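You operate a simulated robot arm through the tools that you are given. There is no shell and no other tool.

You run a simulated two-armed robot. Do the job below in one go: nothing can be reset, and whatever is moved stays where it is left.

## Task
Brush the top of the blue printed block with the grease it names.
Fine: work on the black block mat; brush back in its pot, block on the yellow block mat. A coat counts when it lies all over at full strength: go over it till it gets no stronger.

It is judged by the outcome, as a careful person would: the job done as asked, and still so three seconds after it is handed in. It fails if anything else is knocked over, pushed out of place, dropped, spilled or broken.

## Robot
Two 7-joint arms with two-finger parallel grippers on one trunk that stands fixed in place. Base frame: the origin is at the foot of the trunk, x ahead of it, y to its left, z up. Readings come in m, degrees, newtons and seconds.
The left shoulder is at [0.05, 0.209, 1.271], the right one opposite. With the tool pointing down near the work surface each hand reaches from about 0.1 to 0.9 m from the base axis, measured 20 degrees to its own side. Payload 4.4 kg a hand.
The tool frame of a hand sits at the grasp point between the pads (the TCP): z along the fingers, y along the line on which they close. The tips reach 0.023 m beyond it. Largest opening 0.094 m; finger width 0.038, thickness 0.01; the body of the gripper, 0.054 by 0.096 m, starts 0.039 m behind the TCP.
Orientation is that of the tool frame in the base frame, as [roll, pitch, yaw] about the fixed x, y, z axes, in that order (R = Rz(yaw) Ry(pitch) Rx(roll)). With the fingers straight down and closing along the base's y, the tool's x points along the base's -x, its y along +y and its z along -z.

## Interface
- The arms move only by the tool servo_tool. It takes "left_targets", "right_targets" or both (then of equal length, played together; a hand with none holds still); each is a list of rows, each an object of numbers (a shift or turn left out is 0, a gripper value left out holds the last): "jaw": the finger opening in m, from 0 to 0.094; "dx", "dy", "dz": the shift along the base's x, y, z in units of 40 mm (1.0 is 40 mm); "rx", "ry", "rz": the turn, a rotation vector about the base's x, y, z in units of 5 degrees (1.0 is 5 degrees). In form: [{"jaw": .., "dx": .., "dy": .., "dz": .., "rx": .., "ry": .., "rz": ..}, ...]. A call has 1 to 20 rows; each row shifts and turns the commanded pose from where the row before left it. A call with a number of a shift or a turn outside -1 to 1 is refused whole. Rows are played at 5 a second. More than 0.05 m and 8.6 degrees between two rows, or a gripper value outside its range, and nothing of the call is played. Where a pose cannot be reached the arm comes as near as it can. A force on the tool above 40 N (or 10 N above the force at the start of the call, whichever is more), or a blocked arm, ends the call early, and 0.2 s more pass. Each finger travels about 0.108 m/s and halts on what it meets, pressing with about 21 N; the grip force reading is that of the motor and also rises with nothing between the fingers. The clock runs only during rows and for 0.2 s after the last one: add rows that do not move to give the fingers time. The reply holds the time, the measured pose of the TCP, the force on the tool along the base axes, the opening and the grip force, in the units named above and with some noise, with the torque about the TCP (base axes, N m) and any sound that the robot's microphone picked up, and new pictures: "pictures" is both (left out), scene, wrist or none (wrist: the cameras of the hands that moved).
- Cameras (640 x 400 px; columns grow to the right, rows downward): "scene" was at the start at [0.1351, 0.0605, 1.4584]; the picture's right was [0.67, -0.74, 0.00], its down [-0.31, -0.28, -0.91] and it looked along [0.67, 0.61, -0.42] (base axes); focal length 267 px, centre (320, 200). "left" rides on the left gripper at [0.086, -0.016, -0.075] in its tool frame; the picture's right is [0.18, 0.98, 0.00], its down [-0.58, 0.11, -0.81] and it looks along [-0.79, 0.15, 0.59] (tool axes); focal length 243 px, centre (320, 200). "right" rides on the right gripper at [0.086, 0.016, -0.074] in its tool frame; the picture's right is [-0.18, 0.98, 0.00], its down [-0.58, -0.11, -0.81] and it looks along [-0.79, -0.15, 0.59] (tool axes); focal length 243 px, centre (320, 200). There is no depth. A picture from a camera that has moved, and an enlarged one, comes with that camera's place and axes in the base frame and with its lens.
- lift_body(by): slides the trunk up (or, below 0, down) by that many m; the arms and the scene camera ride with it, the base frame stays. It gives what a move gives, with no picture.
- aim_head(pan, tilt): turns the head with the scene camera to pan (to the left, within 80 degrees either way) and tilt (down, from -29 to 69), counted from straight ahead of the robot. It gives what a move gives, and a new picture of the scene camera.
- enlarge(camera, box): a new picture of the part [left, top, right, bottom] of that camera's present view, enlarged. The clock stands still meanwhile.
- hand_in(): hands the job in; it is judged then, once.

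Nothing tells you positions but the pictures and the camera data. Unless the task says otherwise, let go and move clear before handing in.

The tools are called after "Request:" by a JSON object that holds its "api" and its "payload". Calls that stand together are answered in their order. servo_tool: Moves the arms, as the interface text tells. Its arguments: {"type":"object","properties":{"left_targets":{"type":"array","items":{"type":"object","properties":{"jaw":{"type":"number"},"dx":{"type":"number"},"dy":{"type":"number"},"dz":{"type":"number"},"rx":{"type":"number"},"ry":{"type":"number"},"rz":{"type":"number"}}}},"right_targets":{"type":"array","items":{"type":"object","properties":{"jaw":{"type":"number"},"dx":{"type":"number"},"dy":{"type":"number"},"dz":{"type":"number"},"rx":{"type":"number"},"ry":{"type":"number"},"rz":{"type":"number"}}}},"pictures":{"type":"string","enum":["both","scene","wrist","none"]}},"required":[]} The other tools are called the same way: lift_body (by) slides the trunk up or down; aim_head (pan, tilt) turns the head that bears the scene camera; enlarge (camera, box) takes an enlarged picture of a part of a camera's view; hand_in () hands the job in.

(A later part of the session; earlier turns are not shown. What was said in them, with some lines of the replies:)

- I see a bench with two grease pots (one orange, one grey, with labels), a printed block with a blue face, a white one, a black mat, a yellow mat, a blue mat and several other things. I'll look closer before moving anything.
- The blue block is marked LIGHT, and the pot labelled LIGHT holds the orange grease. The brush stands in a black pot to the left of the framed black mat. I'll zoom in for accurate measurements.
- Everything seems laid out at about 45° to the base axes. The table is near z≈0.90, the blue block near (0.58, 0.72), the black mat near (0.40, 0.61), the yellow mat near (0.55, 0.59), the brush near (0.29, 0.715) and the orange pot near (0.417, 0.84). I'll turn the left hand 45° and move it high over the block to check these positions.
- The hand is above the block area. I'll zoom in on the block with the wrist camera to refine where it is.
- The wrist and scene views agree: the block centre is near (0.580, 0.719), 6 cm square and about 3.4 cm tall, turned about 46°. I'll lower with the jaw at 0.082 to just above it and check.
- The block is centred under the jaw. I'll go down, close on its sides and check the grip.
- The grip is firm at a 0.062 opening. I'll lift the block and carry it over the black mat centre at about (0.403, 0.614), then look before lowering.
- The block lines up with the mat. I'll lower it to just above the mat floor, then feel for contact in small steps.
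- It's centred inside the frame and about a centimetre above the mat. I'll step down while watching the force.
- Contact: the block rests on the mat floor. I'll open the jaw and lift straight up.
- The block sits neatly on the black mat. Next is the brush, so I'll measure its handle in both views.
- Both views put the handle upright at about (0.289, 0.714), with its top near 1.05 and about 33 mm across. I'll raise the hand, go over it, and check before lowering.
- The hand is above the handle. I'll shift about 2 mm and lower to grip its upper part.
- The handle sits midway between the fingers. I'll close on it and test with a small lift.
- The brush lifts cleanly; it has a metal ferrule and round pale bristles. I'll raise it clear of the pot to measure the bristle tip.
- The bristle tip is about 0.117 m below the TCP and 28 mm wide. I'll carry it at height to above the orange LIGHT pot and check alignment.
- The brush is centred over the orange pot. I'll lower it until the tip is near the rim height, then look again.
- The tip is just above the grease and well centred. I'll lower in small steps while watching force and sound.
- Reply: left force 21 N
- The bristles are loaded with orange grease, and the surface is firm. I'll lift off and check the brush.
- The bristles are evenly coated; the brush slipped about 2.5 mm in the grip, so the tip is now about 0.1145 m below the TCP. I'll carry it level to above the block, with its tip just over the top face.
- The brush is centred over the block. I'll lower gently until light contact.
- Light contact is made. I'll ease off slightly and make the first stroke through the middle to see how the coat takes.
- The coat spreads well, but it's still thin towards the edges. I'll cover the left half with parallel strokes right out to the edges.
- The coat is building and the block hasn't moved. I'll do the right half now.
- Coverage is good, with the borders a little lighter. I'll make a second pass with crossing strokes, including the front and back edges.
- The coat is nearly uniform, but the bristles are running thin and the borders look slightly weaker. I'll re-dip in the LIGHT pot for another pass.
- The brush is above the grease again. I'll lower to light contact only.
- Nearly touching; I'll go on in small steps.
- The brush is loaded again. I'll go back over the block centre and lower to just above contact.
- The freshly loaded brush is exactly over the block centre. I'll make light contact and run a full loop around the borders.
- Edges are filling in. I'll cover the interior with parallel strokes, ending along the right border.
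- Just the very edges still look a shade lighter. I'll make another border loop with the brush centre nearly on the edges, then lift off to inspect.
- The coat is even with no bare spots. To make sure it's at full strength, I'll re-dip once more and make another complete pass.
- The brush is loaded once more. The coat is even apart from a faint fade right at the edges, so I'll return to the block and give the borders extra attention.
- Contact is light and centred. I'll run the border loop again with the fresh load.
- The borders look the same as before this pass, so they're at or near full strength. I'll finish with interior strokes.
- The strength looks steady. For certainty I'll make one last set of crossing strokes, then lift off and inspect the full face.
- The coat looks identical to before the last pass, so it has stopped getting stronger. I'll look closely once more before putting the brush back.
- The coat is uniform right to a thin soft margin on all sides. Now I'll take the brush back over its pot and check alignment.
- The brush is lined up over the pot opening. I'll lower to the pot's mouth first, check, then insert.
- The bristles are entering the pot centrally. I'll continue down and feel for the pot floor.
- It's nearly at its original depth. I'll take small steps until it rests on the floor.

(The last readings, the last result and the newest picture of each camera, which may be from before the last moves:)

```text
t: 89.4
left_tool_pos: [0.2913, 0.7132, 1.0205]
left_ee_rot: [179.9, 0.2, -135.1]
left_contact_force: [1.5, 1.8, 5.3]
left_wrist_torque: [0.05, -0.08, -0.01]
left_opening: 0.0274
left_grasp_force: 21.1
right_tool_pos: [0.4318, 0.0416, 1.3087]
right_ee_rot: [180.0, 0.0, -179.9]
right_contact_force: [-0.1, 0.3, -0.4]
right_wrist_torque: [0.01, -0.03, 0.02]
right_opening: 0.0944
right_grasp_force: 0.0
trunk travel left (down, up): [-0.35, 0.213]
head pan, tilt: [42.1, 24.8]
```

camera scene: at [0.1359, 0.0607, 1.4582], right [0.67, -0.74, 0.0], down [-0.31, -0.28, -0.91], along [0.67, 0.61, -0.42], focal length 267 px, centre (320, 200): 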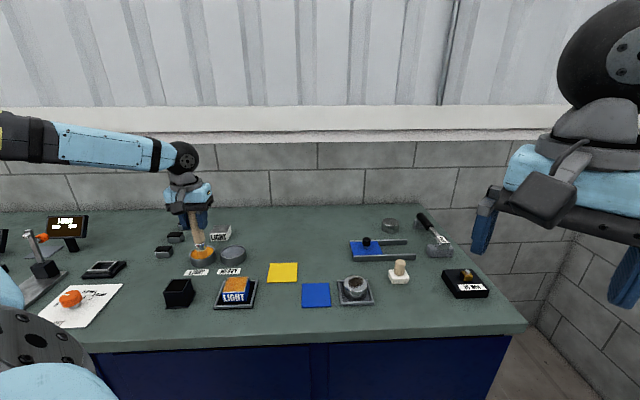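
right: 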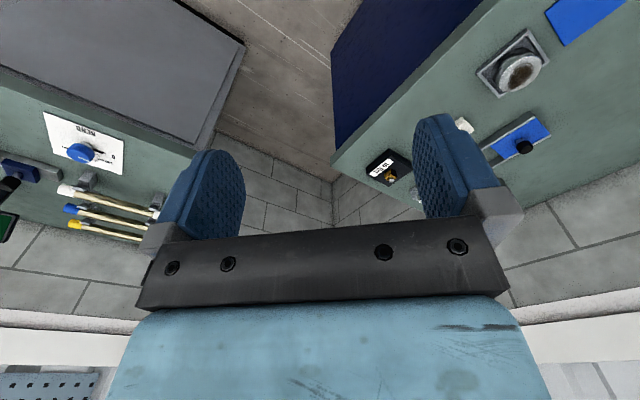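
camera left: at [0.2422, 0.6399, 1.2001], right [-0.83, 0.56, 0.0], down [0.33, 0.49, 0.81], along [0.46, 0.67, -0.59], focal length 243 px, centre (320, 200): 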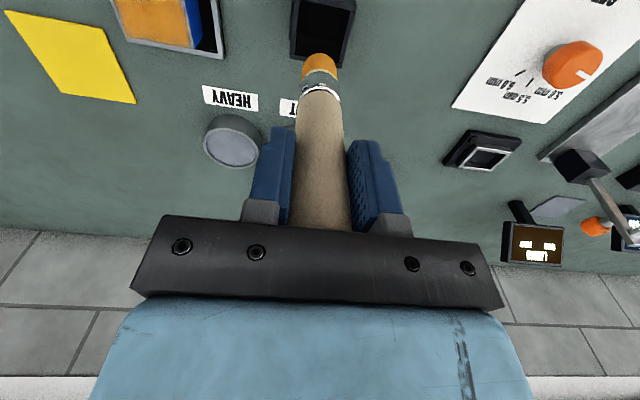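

The brush is resting on the pot floor. I'll open the jaw gently and lift straight up.

Request:
{"api": "servo_tool", "payload": {"left_targets": [{"dz": 0.015}, {"jaw": 0.034}, {}, {"jaw": 0.05}, {"jaw": 0.08}, {}], "pictures": "wrist"}}

Request:
{"api": "enlarge", "payload": {"camera": "scene", "box": [140, 245, 220, 315]}}

```text
t: 90.8
left_tool_pos: [0.2906, 0.7145, 1.019]
left_ee_rot: [179.9, 0.1, -134.9]
left_contact_force: [0.6, -0.3, 0.1]
left_wrist_torque: [-0.01, 0.01, -0.01]
left_opening: 0.08
left_grasp_force: 0.0
right_tool_pos: [0.4306, 0.0415, 1.3094]
right_ee_rot: [-180.0, 0.0, 179.9]
right_contact_force: [0.3, 0.4, -0.1]
right_wrist_torque: [0.01, -0.01, 0.03]
right_opening: 0.0938
right_grasp_force: 0.1
trunk travel left (down, up): [-0.35, 0.213]
head pan, tilt: [42.1, 24.8]
camera left: at [0.2418, 0.6395, 1.0917], right [-0.83, 0.56, 0.0], down [0.33, 0.49, 0.81], along [0.46, 0.67, -0.59], focal length 243 px, centre (320, 200)
```

left: 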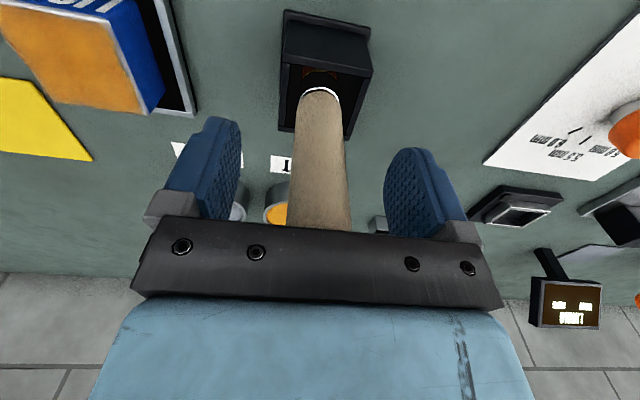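

```text
5.71 times, centred on (180, 280) of scene
camera zoom: at [0.1351, 0.0605, 1.4584], right [0.67, -0.74, 0.0], down [-0.31, -0.28, -0.91], along [0.67, 0.61, -0.42], focal length 1527 px, centre (1120, -257)
```

zoom: 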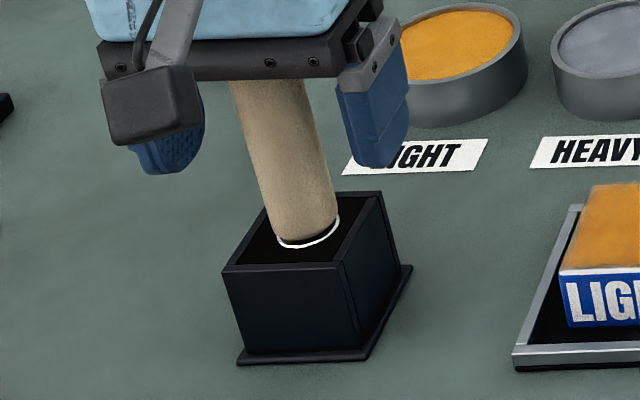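

The brush stands free in its pot. I'll lift the hand clear and check that it's upright.

Request:
{"api": "servo_tool", "payload": {"left_targets": [{"dz": 0.4}, {"dz": 0.8}, {"dz": 0.9}, {"dz": 0.6}, {}], "pictures": "wrist"}}

Request:
{"api": "enlarge", "payload": {"camera": "scene", "box": [150, 245, 230, 315]}}

```text
t: 92.0
left_tool_pos: [0.2898, 0.7147, 1.1261]
left_ee_rot: [179.9, 0.0, -135.0]
left_contact_force: [-0.8, 0.1, 0.0]
left_wrist_torque: [0.05, 0.02, 0.03]
left_opening: 0.0799
left_grasp_force: 0.1
right_tool_pos: [0.4319, 0.0441, 1.3085]
right_ee_rot: [-180.0, -0.1, -180.0]
right_contact_force: [0.4, -0.5, 0.5]
right_wrist_torque: [0.02, 0.01, 0.0]
right_opening: 0.0941
right_grasp_force: 0.1
trunk travel left (down, up): [-0.35, 0.213]
head pan, tilt: [42.1, 24.8]
camera left: at [0.242, 0.6397, 1.1994], right [-0.83, 0.56, 0.0], down [0.33, 0.49, 0.81], along [0.46, 0.67, -0.59], focal length 243 px, centre (320, 200)
```

left: 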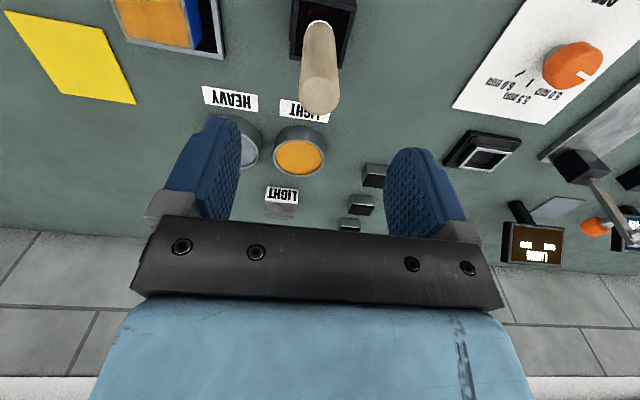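

```text
5.71 times, centred on (190, 280) of scene
camera zoom: at [0.1353, 0.0609, 1.4583], right [0.67, -0.74, 0.0], down [-0.31, -0.28, -0.91], along [0.67, 0.61, -0.42], focal length 1527 px, centre (1063, -257)
```

zoom: 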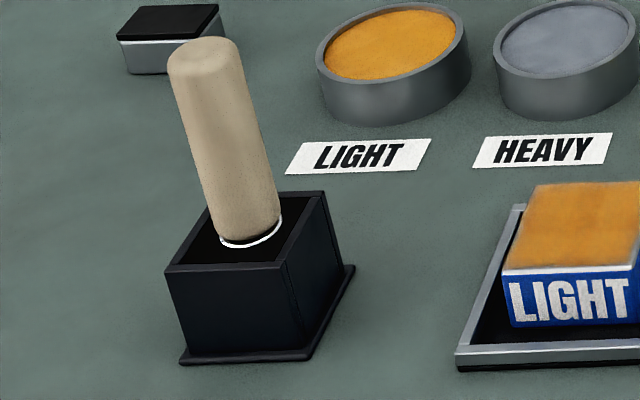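

The brush is back as it was and upright. Now I'll go back over the block to take it by its sides, without touching the coated top.

Request:
{"api": "servo_tool", "payload": {"left_targets": [{"jaw": 0.08, "dx": 0.45, "dy": -0.39}, {"dx": 0.75, "dy": -0.655}, {"dx": 0.75, "dy": -0.655}, {"dx": 0.55, "dy": -0.48}, {"dx": 0.3075, "dy": -0.2675}, {}, {"dz": -0.8}, {"dz": -0.9}, {"dz": -0.9}, {"dz": -0.5}, {}], "pictures": "wrist"}}

Request:
{"api": "enlarge", "payload": {"camera": "scene", "box": [195, 235, 275, 315]}}

Request:
{"api": "enlarge", "payload": {"camera": "left", "box": [160, 0, 480, 200]}}

```text
t: 94.4
left_tool_pos: [0.4037, 0.6161, 1.0035]
left_ee_rot: [179.9, 0.1, -135.0]
left_contact_force: [0.1, 0.5, 0.5]
left_wrist_torque: [0.02, 0.05, 0.0]
left_opening: 0.0799
left_grasp_force: 0.1
right_tool_pos: [0.4295, 0.0429, 1.3092]
right_ee_rot: [180.0, 0.0, 179.9]
right_contact_force: [-0.2, 0.1, 0.2]
right_wrist_torque: [-0.02, 0.01, 0.01]
right_opening: 0.0938
right_grasp_force: 0.0
trunk travel left (down, up): [-0.35, 0.213]
head pan, tilt: [42.1, 24.8]
camera left: at [0.3542, 0.5416, 1.076], right [-0.83, 0.56, 0.0], down [0.33, 0.49, 0.81], along [0.46, 0.67, -0.59], focal length 243 px, centre (320, 200)
```

left: 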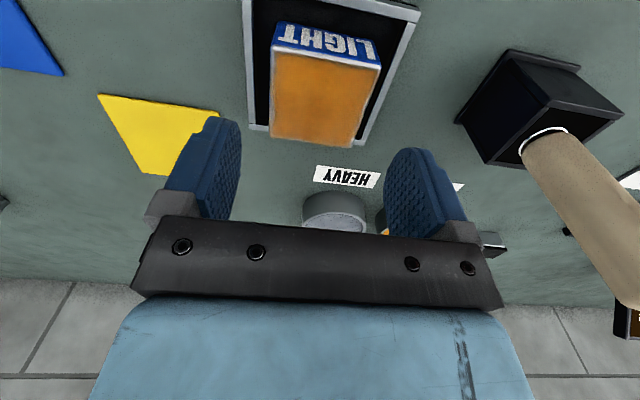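

```text
5.00 times, centred on (235, 275) of scene
camera zoom: at [0.1349, 0.0601, 1.4584], right [0.67, -0.74, 0.0], down [-0.31, -0.28, -0.91], along [0.67, 0.61, -0.42], focal length 1336 px, centre (745, -175)
```

zoom: 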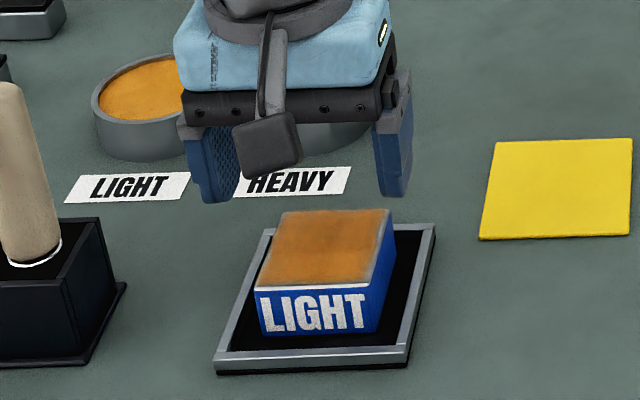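

```text
2.00 times, centred on (320, 100) of left
camera zoom: at [0.3542, 0.5416, 1.076], right [-0.83, 0.56, 0.0], down [0.33, 0.49, 0.81], along [0.46, 0.67, -0.59], focal length 485 px, centre (320, 400)
```

zoom: 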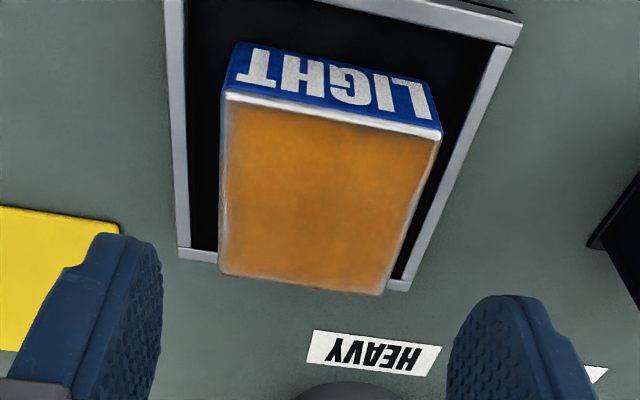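

The block is centred between the fingers and the coat looks even all over. I'll lower and grip the sides.

Request:
{"api": "servo_tool", "payload": {"left_targets": [{"dx": 0.02, "dy": 0.02, "dz": -0.7}, {"dz": -0.7}, {"dz": -0.27}, {}, {"jaw": 0.04}, {}, {}, {}], "pictures": "wrist"}}

Request:
{"api": "enlarge", "payload": {"camera": "scene", "box": [195, 235, 275, 315]}}

```text
t: 96.2
left_tool_pos: [0.4046, 0.616, 0.9365]
left_ee_rot: [179.9, 0.0, -135.0]
left_contact_force: [-1.0, 0.7, -0.1]
left_wrist_torque: [0.08, -0.07, 0.01]
left_opening: 0.0618
left_grasp_force: 21.2
right_tool_pos: [0.4304, 0.0418, 1.3087]
right_ee_rot: [179.9, 0.0, 180.0]
right_contact_force: [1.1, -0.2, -0.2]
right_wrist_torque: [-0.05, -0.03, -0.04]
right_opening: 0.094
right_grasp_force: 0.0
trunk travel left (down, up): [-0.35, 0.213]
head pan, tilt: [42.1, 24.8]
camera left: at [0.3555, 0.5422, 1.0095], right [-0.83, 0.56, 0.0], down [0.33, 0.49, 0.81], along [0.46, 0.67, -0.59], focal length 243 px, centre (320, 200)
```

left: 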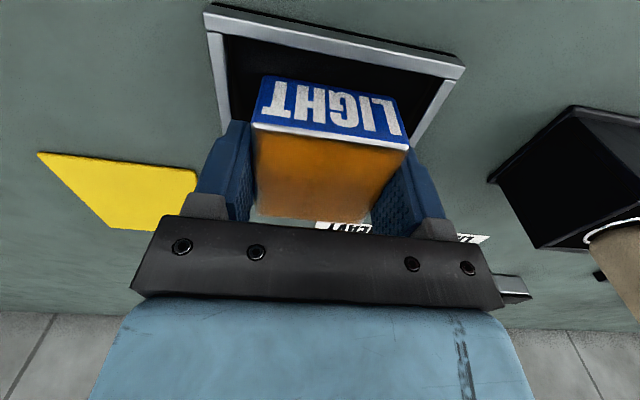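

```text
5.00 times, centred on (235, 275) of scene
camera zoom: at [0.1351, 0.0607, 1.4583], right [0.67, -0.74, 0.0], down [-0.31, -0.28, -0.91], along [0.67, 0.61, -0.42], focal length 1336 px, centre (745, -175)
```

zoom: 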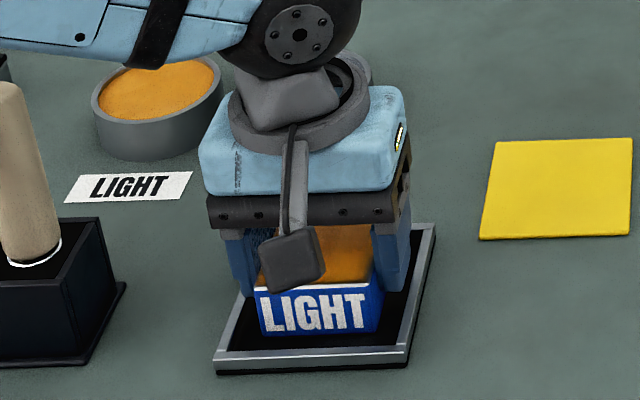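

The grip is firm at a 0.062 opening. I'll lift and carry the block over the yellow mat.

Request:
{"api": "servo_tool", "payload": {"left_targets": [{"dz": 0.4}, {"dz": 0.75}, {"dz": 0.6}, {"dx": 0.4, "dy": -0.064}, {"dx": 0.75, "dy": -0.121}, {"dx": 0.8, "dy": -0.129}, {"dx": 0.8, "dy": -0.129}, {"dx": 0.6, "dy": -0.097}, {"dx": 0.31, "dy": -0.05}, {}], "pictures": "wrist"}}

Request:
{"api": "enlarge", "payload": {"camera": "scene", "box": [225, 215, 325, 305]}}

Request:
{"api": "enlarge", "payload": {"camera": "left", "box": [160, 0, 480, 200]}}

```text
t: 98.4
left_tool_pos: [0.5507, 0.592, 1.0057]
left_ee_rot: [179.9, 0.0, -135.0]
left_contact_force: [-0.4, -0.7, -4.1]
left_wrist_torque: [0.02, -0.03, 0.02]
left_opening: 0.0618
left_grasp_force: 20.9
right_tool_pos: [0.4311, 0.0423, 1.3076]
right_ee_rot: [-180.0, 0.0, 180.0]
right_contact_force: [0.0, 0.7, -0.3]
right_wrist_torque: [-0.01, 0.02, 0.0]
right_opening: 0.0941
right_grasp_force: 0.0
trunk travel left (down, up): [-0.35, 0.213]
head pan, tilt: [42.1, 24.8]
camera left: at [0.5017, 0.5183, 1.0783], right [-0.83, 0.56, 0.0], down [0.33, 0.49, 0.81], along [0.46, 0.67, -0.59], focal length 243 px, centre (320, 200)
```

left: 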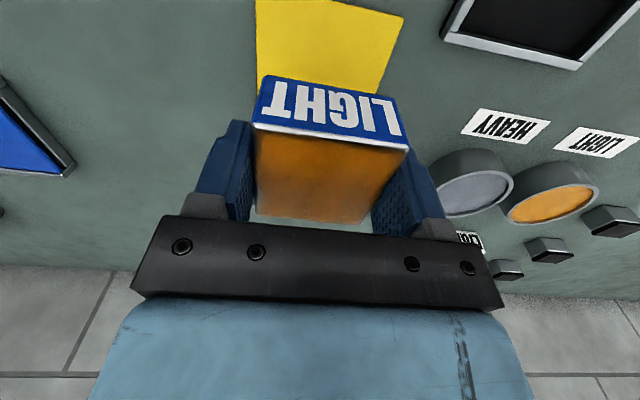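

```text
4.44 times, centred on (275, 260) of scene
camera zoom: at [0.1353, 0.0608, 1.4583], right [0.67, -0.74, 0.0], down [-0.31, -0.28, -0.91], along [0.67, 0.61, -0.42], focal length 1188 px, centre (520, -67)
```

zoom: 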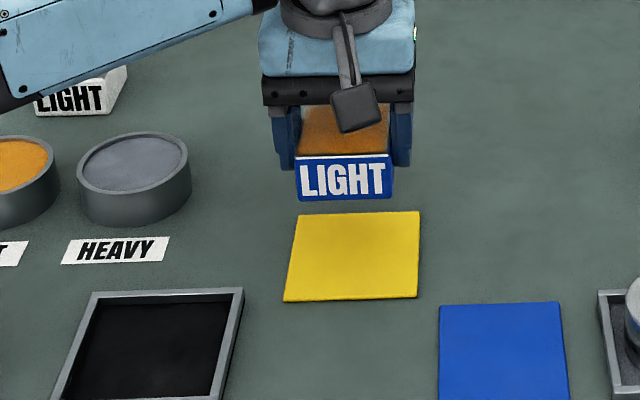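

```text
2.00 times, centred on (320, 100) of left
camera zoom: at [0.5017, 0.5183, 1.0783], right [-0.83, 0.56, 0.0], down [0.33, 0.49, 0.81], along [0.46, 0.67, -0.59], focal length 485 px, centre (320, 400)
```

zoom: 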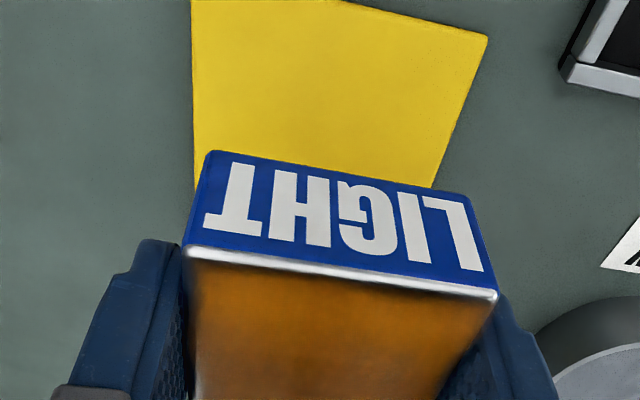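

The block is over the yellow mat's centre. I'll lower it, then feel for contact.

Request:
{"api": "servo_tool", "payload": {"left_targets": [{"dx": 0.015, "dy": -0.015, "dz": -0.6}, {"dz": -0.6}, {"dz": -0.35}, {"dz": -0.1}, {}], "pictures": "none"}}

Request:
{"api": "servo_tool", "payload": {"left_targets": [{"dz": -0.05}, {}], "pictures": "none"}}

Request:
{"api": "servo_tool", "payload": {"left_targets": [{"dz": -0.04}, {}], "pictures": "wrist"}}

Request:
{"api": "enlarge", "payload": {"camera": "scene", "box": [240, 230, 320, 290]}}

```text
t: 99.6
left_tool_pos: [0.5509, 0.5913, 0.9399]
left_ee_rot: [179.9, 0.0, -135.0]
left_contact_force: [0.6, 0.7, -3.8]
left_wrist_torque: [0.02, -0.03, -0.01]
left_opening: 0.0616
left_grasp_force: 20.9
right_tool_pos: [0.4304, 0.0428, 1.3083]
right_ee_rot: [180.0, 0.0, -179.9]
right_contact_force: [-0.3, 0.3, -0.5]
right_wrist_torque: [-0.01, 0.01, 0.02]
right_opening: 0.0938
right_grasp_force: 0.0
trunk travel left (down, up): [-0.35, 0.213]
head pan, tilt: [42.1, 24.8]
```

```text
t: 100.2
left_tool_pos: [0.5514, 0.5918, 0.9375]
left_ee_rot: [179.8, 0.0, -135.0]
left_contact_force: [0.2, -0.8, -3.9]
left_wrist_torque: [-0.02, -0.01, 0.01]
left_opening: 0.0619
left_grasp_force: 21.2
right_tool_pos: [0.431, 0.0429, 1.3081]
right_ee_rot: [180.0, 0.0, -179.9]
right_contact_force: [0.7, 0.0, -0.8]
right_wrist_torque: [0.01, -0.02, -0.02]
right_opening: 0.0942
right_grasp_force: 0.1
trunk travel left (down, up): [-0.35, 0.213]
head pan, tilt: [42.1, 24.8]
```

```text
t: 100.8
left_tool_pos: [0.5507, 0.5916, 0.9366]
left_ee_rot: [-179.9, 0.1, -135.1]
left_contact_force: [1.5, 1.0, 0.4]
left_wrist_torque: [0.02, 0.15, 0.04]
left_opening: 0.0616
left_grasp_force: 21.0
right_tool_pos: [0.4299, 0.0428, 1.3087]
right_ee_rot: [-180.0, -0.1, 180.0]
right_contact_force: [-0.2, 0.0, -0.4]
right_wrist_torque: [-0.02, 0.0, 0.01]
right_opening: 0.0939
right_grasp_force: 0.0
trunk travel left (down, up): [-0.35, 0.213]
head pan, tilt: [42.1, 24.8]
camera left: at [0.5023, 0.5178, 1.0095], right [-0.83, 0.56, 0.0], down [0.33, 0.49, 0.81], along [0.46, 0.67, -0.59], focal length 243 px, centre (320, 200)
```

left: 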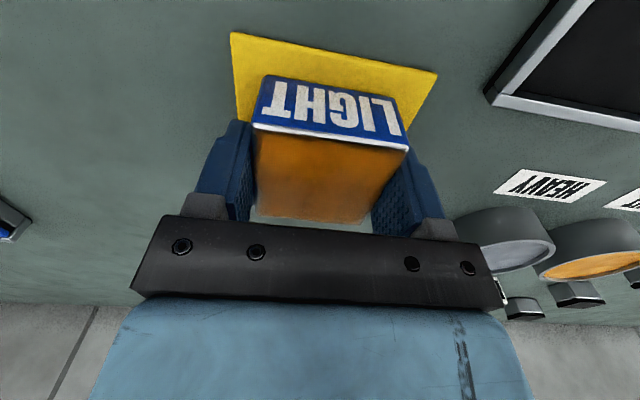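

```text
6.67 times, centred on (280, 260) of scene
camera zoom: at [0.1352, 0.0605, 1.4584], right [0.67, -0.74, 0.0], down [-0.31, -0.28, -0.91], along [0.67, 0.61, -0.42], focal length 1781 px, centre (587, -200)
```

zoom: 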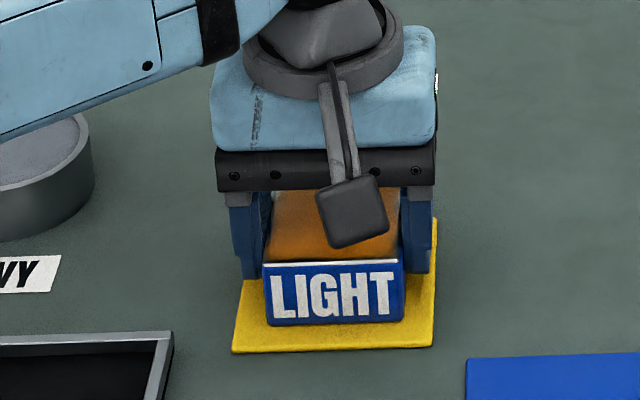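

Contact with the yellow mat. I'll settle it slightly, open the jaw, and lift straight away.

Request:
{"api": "servo_tool", "payload": {"left_targets": [{"dz": -0.015}, {}, {"jaw": 0.07}, {"jaw": 0.082}, {}, {"dz": 0.4}, {"dz": 0.9}, {"dz": 1.0}, {"dz": 1.0}, {"dz": 0.7}, {}], "pictures": "both"}}

Request:
{"api": "enlarge", "payload": {"camera": "scene", "box": [240, 230, 320, 290]}}

Request:
{"api": "enlarge", "payload": {"camera": "scene", "box": [140, 210, 300, 315]}}

```text
t: 103.2
left_tool_pos: [0.5513, 0.5918, 1.0974]
left_ee_rot: [179.9, 0.0, -135.0]
left_contact_force: [-0.3, -0.3, -0.4]
left_wrist_torque: [0.01, -0.03, 0.02]
left_opening: 0.0819
left_grasp_force: 0.1
right_tool_pos: [0.431, 0.0421, 1.3072]
right_ee_rot: [-180.0, 0.0, -180.0]
right_contact_force: [-0.4, 0.0, 0.2]
right_wrist_torque: [0.04, -0.02, -0.04]
right_opening: 0.0937
right_grasp_force: 0.1
trunk travel left (down, up): [-0.35, 0.213]
head pan, tilt: [42.1, 24.8]
camera scene: at [0.1352, 0.0608, 1.4583], right [0.67, -0.74, 0.0], down [-0.31, -0.28, -0.91], along [0.67, 0.61, -0.42], focal length 267 px, centre (320, 200)
camera left: at [0.5021, 0.5179, 1.1688], right [-0.83, 0.56, 0.0], down [0.33, 0.49, 0.81], along [0.46, 0.67, -0.59], focal length 243 px, centre (320, 200)
```

scene: 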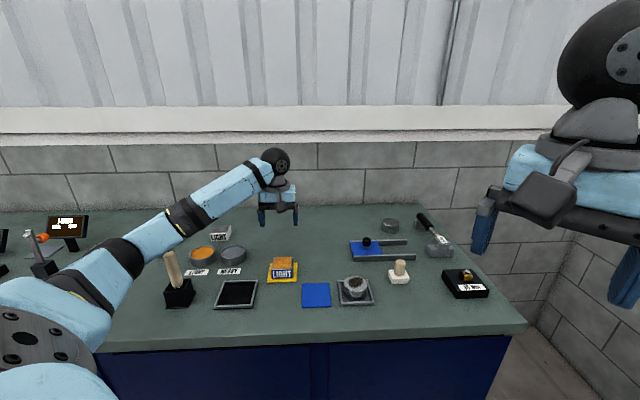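
left: 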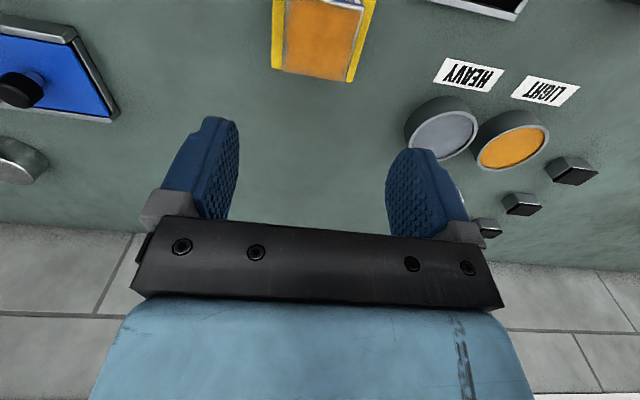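

```text
6.67 times, centred on (280, 260) of scene
camera zoom: at [0.1352, 0.0608, 1.4583], right [0.67, -0.74, 0.0], down [-0.31, -0.28, -0.91], along [0.67, 0.61, -0.42], focal length 1781 px, centre (587, -200)
```

zoom: 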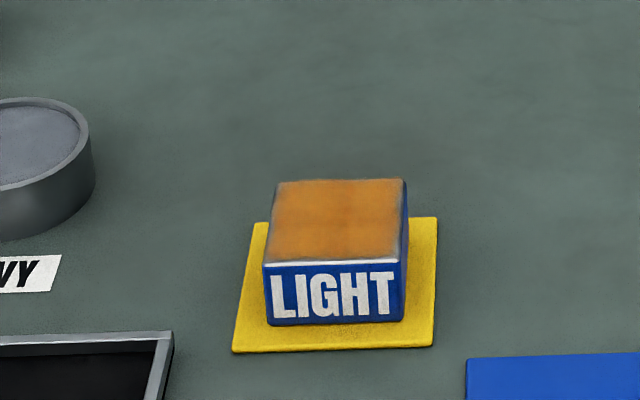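

```text
3.81 times, centred on (220, 262) of scene
camera zoom: at [0.1352, 0.0608, 1.4583], right [0.67, -0.74, 0.0], down [-0.31, -0.28, -0.91], along [0.67, 0.61, -0.42], focal length 1018 px, centre (701, -38)
```

zoom: 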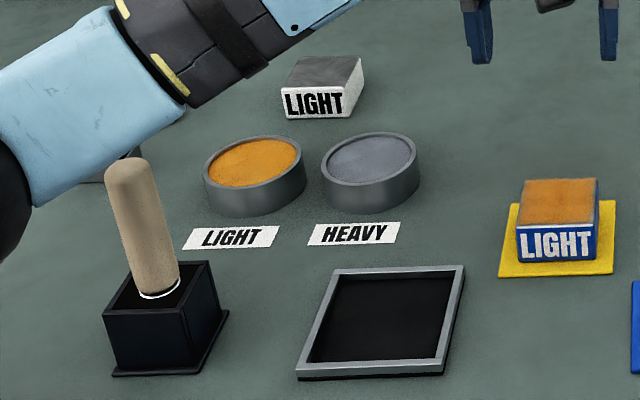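

The block is fully on the yellow mat and the brush is in its pot. I'll inspect the coat up close and raise the hand clear.

Request:
{"api": "enlarge", "payload": {"camera": "scene", "box": [266, 250, 296, 272]}}

Request:
{"api": "enlarge", "payload": {"camera": "left", "box": [260, 0, 390, 90]}}

```text
16.00 times, centred on (281, 261) of scene
camera zoom: at [0.1352, 0.0608, 1.4583], right [0.67, -0.74, 0.0], down [-0.31, -0.28, -0.91], along [0.67, 0.61, -0.42], focal length 4275 px, centre (944, -776)
```

zoom: 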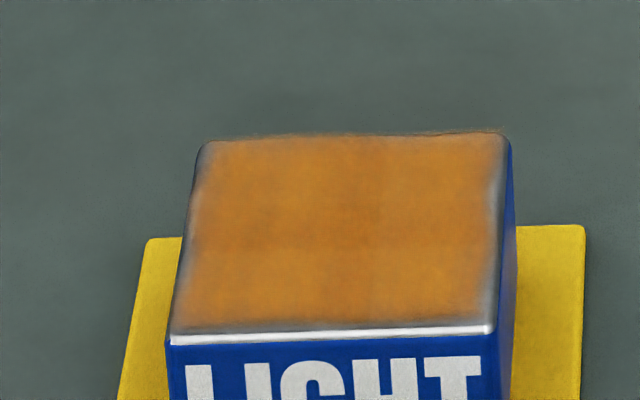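

```text
4.44 times, centred on (325, 45) of left
camera zoom: at [0.5021, 0.5179, 1.1688], right [-0.83, 0.56, 0.0], down [0.33, 0.49, 0.81], along [0.46, 0.67, -0.59], focal length 1078 px, centre (298, 889)
```

zoom: 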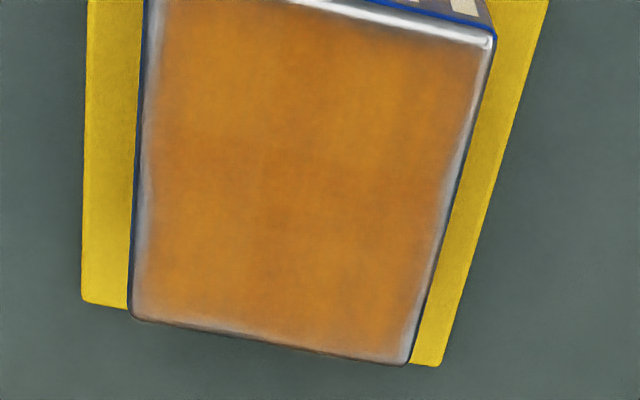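

The coat is uniform. Before retracting, I want to check how close the forearm is to the brush.

Request:
{"api": "enlarge", "payload": {"camera": "scene", "box": [0, 140, 300, 340]}}

Request:
{"api": "enlarge", "payload": {"camera": "scene", "box": [120, 220, 220, 300]}}

Request:
{"api": "enlarge", "payload": {"camera": "right", "box": [0, 0, 640, 400]}}

```text
2.00 times, centred on (150, 240) of scene
camera zoom: at [0.1352, 0.0608, 1.4583], right [0.67, -0.74, 0.0], down [-0.31, -0.28, -0.91], along [0.67, 0.61, -0.42], focal length 534 px, centre (660, 120)
```

zoom: 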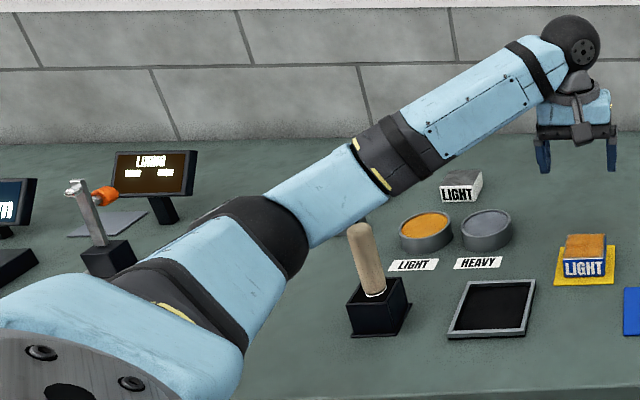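

```text
5.00 times, centred on (170, 260) of scene
camera zoom: at [0.1352, 0.0608, 1.4583], right [0.67, -0.74, 0.0], down [-0.31, -0.28, -0.91], along [0.67, 0.61, -0.42], focal length 1336 px, centre (1070, -100)
```

zoom: 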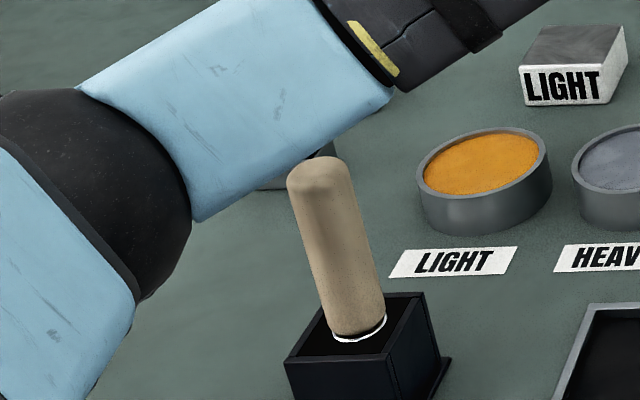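

```text
1.00 times, centred on (320, 200) of right (not enlarged: the box is as wide or as high as the picture)
camera zoom: at [0.3452, 0.059, 1.3826], right [0.18, 0.98, 0.0], down [0.58, -0.11, 0.81], along [0.79, -0.15, -0.59], focal length 243 px, centre (320, 200)
```

zoom: 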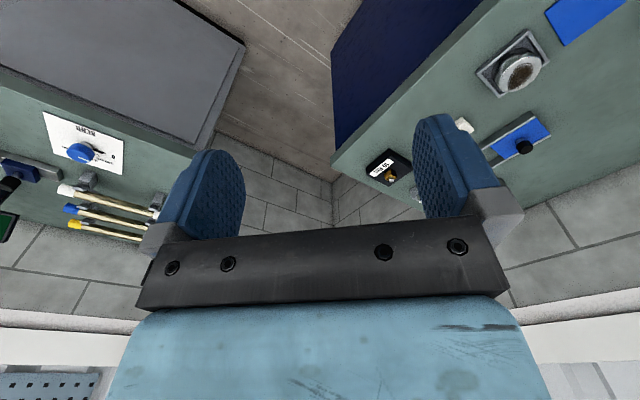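

The forearm is nearer the camera and well above the brush top. I'll rise straight up first, then retract toward the start pose in stages while watching clearance.

Request:
{"api": "servo_tool", "payload": {"left_targets": [{"dz": 0.7}, {"dz": 1.0}, {"dz": 1.0}, {"dz": 0.9}, {}], "pictures": "scene"}}

```text
t: 104.4
left_tool_pos: [0.5502, 0.5926, 1.2384]
left_ee_rot: [180.0, -0.1, -134.9]
left_contact_force: [-0.1, 0.5, -0.1]
left_wrist_torque: [0.0, -0.01, 0.02]
left_opening: 0.082
left_grasp_force: 0.2
right_tool_pos: [0.4296, 0.0435, 1.3093]
right_ee_rot: [-180.0, -0.1, -180.0]
right_contact_force: [-0.3, -0.2, -0.1]
right_wrist_torque: [0.02, 0.01, 0.0]
right_opening: 0.0937
right_grasp_force: 0.0
trunk travel left (down, up): [-0.35, 0.213]
head pan, tilt: [42.1, 24.8]
camera scene: at [0.1355, 0.0611, 1.4583], right [0.67, -0.74, 0.0], down [-0.31, -0.28, -0.91], along [0.67, 0.61, -0.42], focal length 267 px, centre (320, 200)
```

scene: 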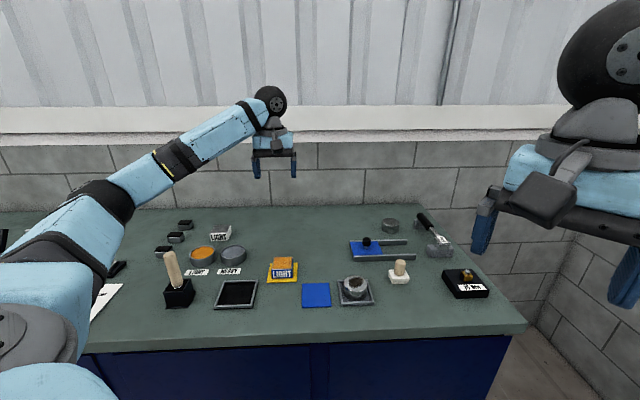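

The hand is well clear of everything. I'll take a final look over the bench before handing in.

Request:
{"api": "enlarge", "payload": {"camera": "scene", "box": [140, 205, 320, 318]}}

Request:
{"api": "enlarge", "payload": {"camera": "scene", "box": [300, 200, 500, 325]}}

```text
3.54 times, centred on (230, 262) of scene
camera zoom: at [0.1355, 0.0611, 1.4583], right [0.67, -0.74, 0.0], down [-0.31, -0.28, -0.91], along [0.67, 0.61, -0.42], focal length 946 px, centre (639, -18)
```

zoom: 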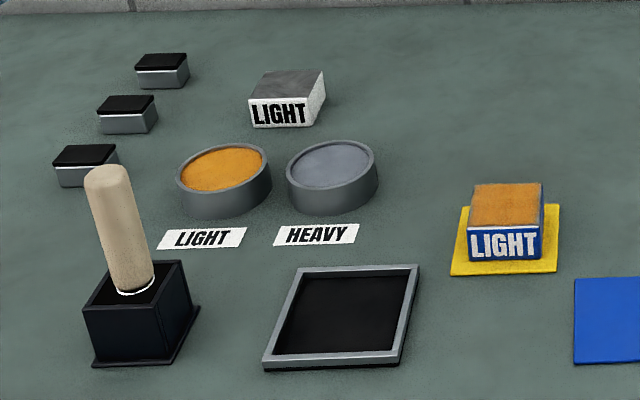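

```text
3.20 times, centred on (400, 262) of scene
camera zoom: at [0.1355, 0.0611, 1.4583], right [0.67, -0.74, 0.0], down [-0.31, -0.28, -0.91], along [0.67, 0.61, -0.42], focal length 855 px, centre (64, 0)
```

zoom: 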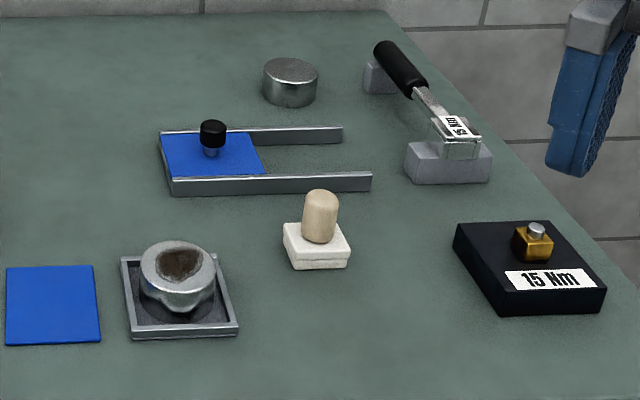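

The blue block sits on the yellow mat with an even coat of the LIGHT grease, the brush is upright in its pot, and everything else is where it was. Both hands are clear, so I'm handing in.

Request:
{"api": "hand_in", "payload": {}}

```text
The job is handed in.
```

The blue block marked LIGHT has its top coated with the orange LIGHT grease and now sits on the yellow block mat. I brushed it on the black block mat, and the brush is back upright in its pot.

- **Coat:** I dipped the brush three times and went over the whole top with strokes in both directions, plus extra loops around the edges. The last pass made no visible difference, so I took it as full strength. A thin, soft-looking margin remained at the very edges all the way round. It did not change with more brushing, so I took it to be the block's rounded edge.
- **Everything else:** In the last pictures, nothing else I could see on the bench had been moved, knocked over or marked with grease. Both hands were clear when I handed in.

The job is handed in; I have not seen the judging result.
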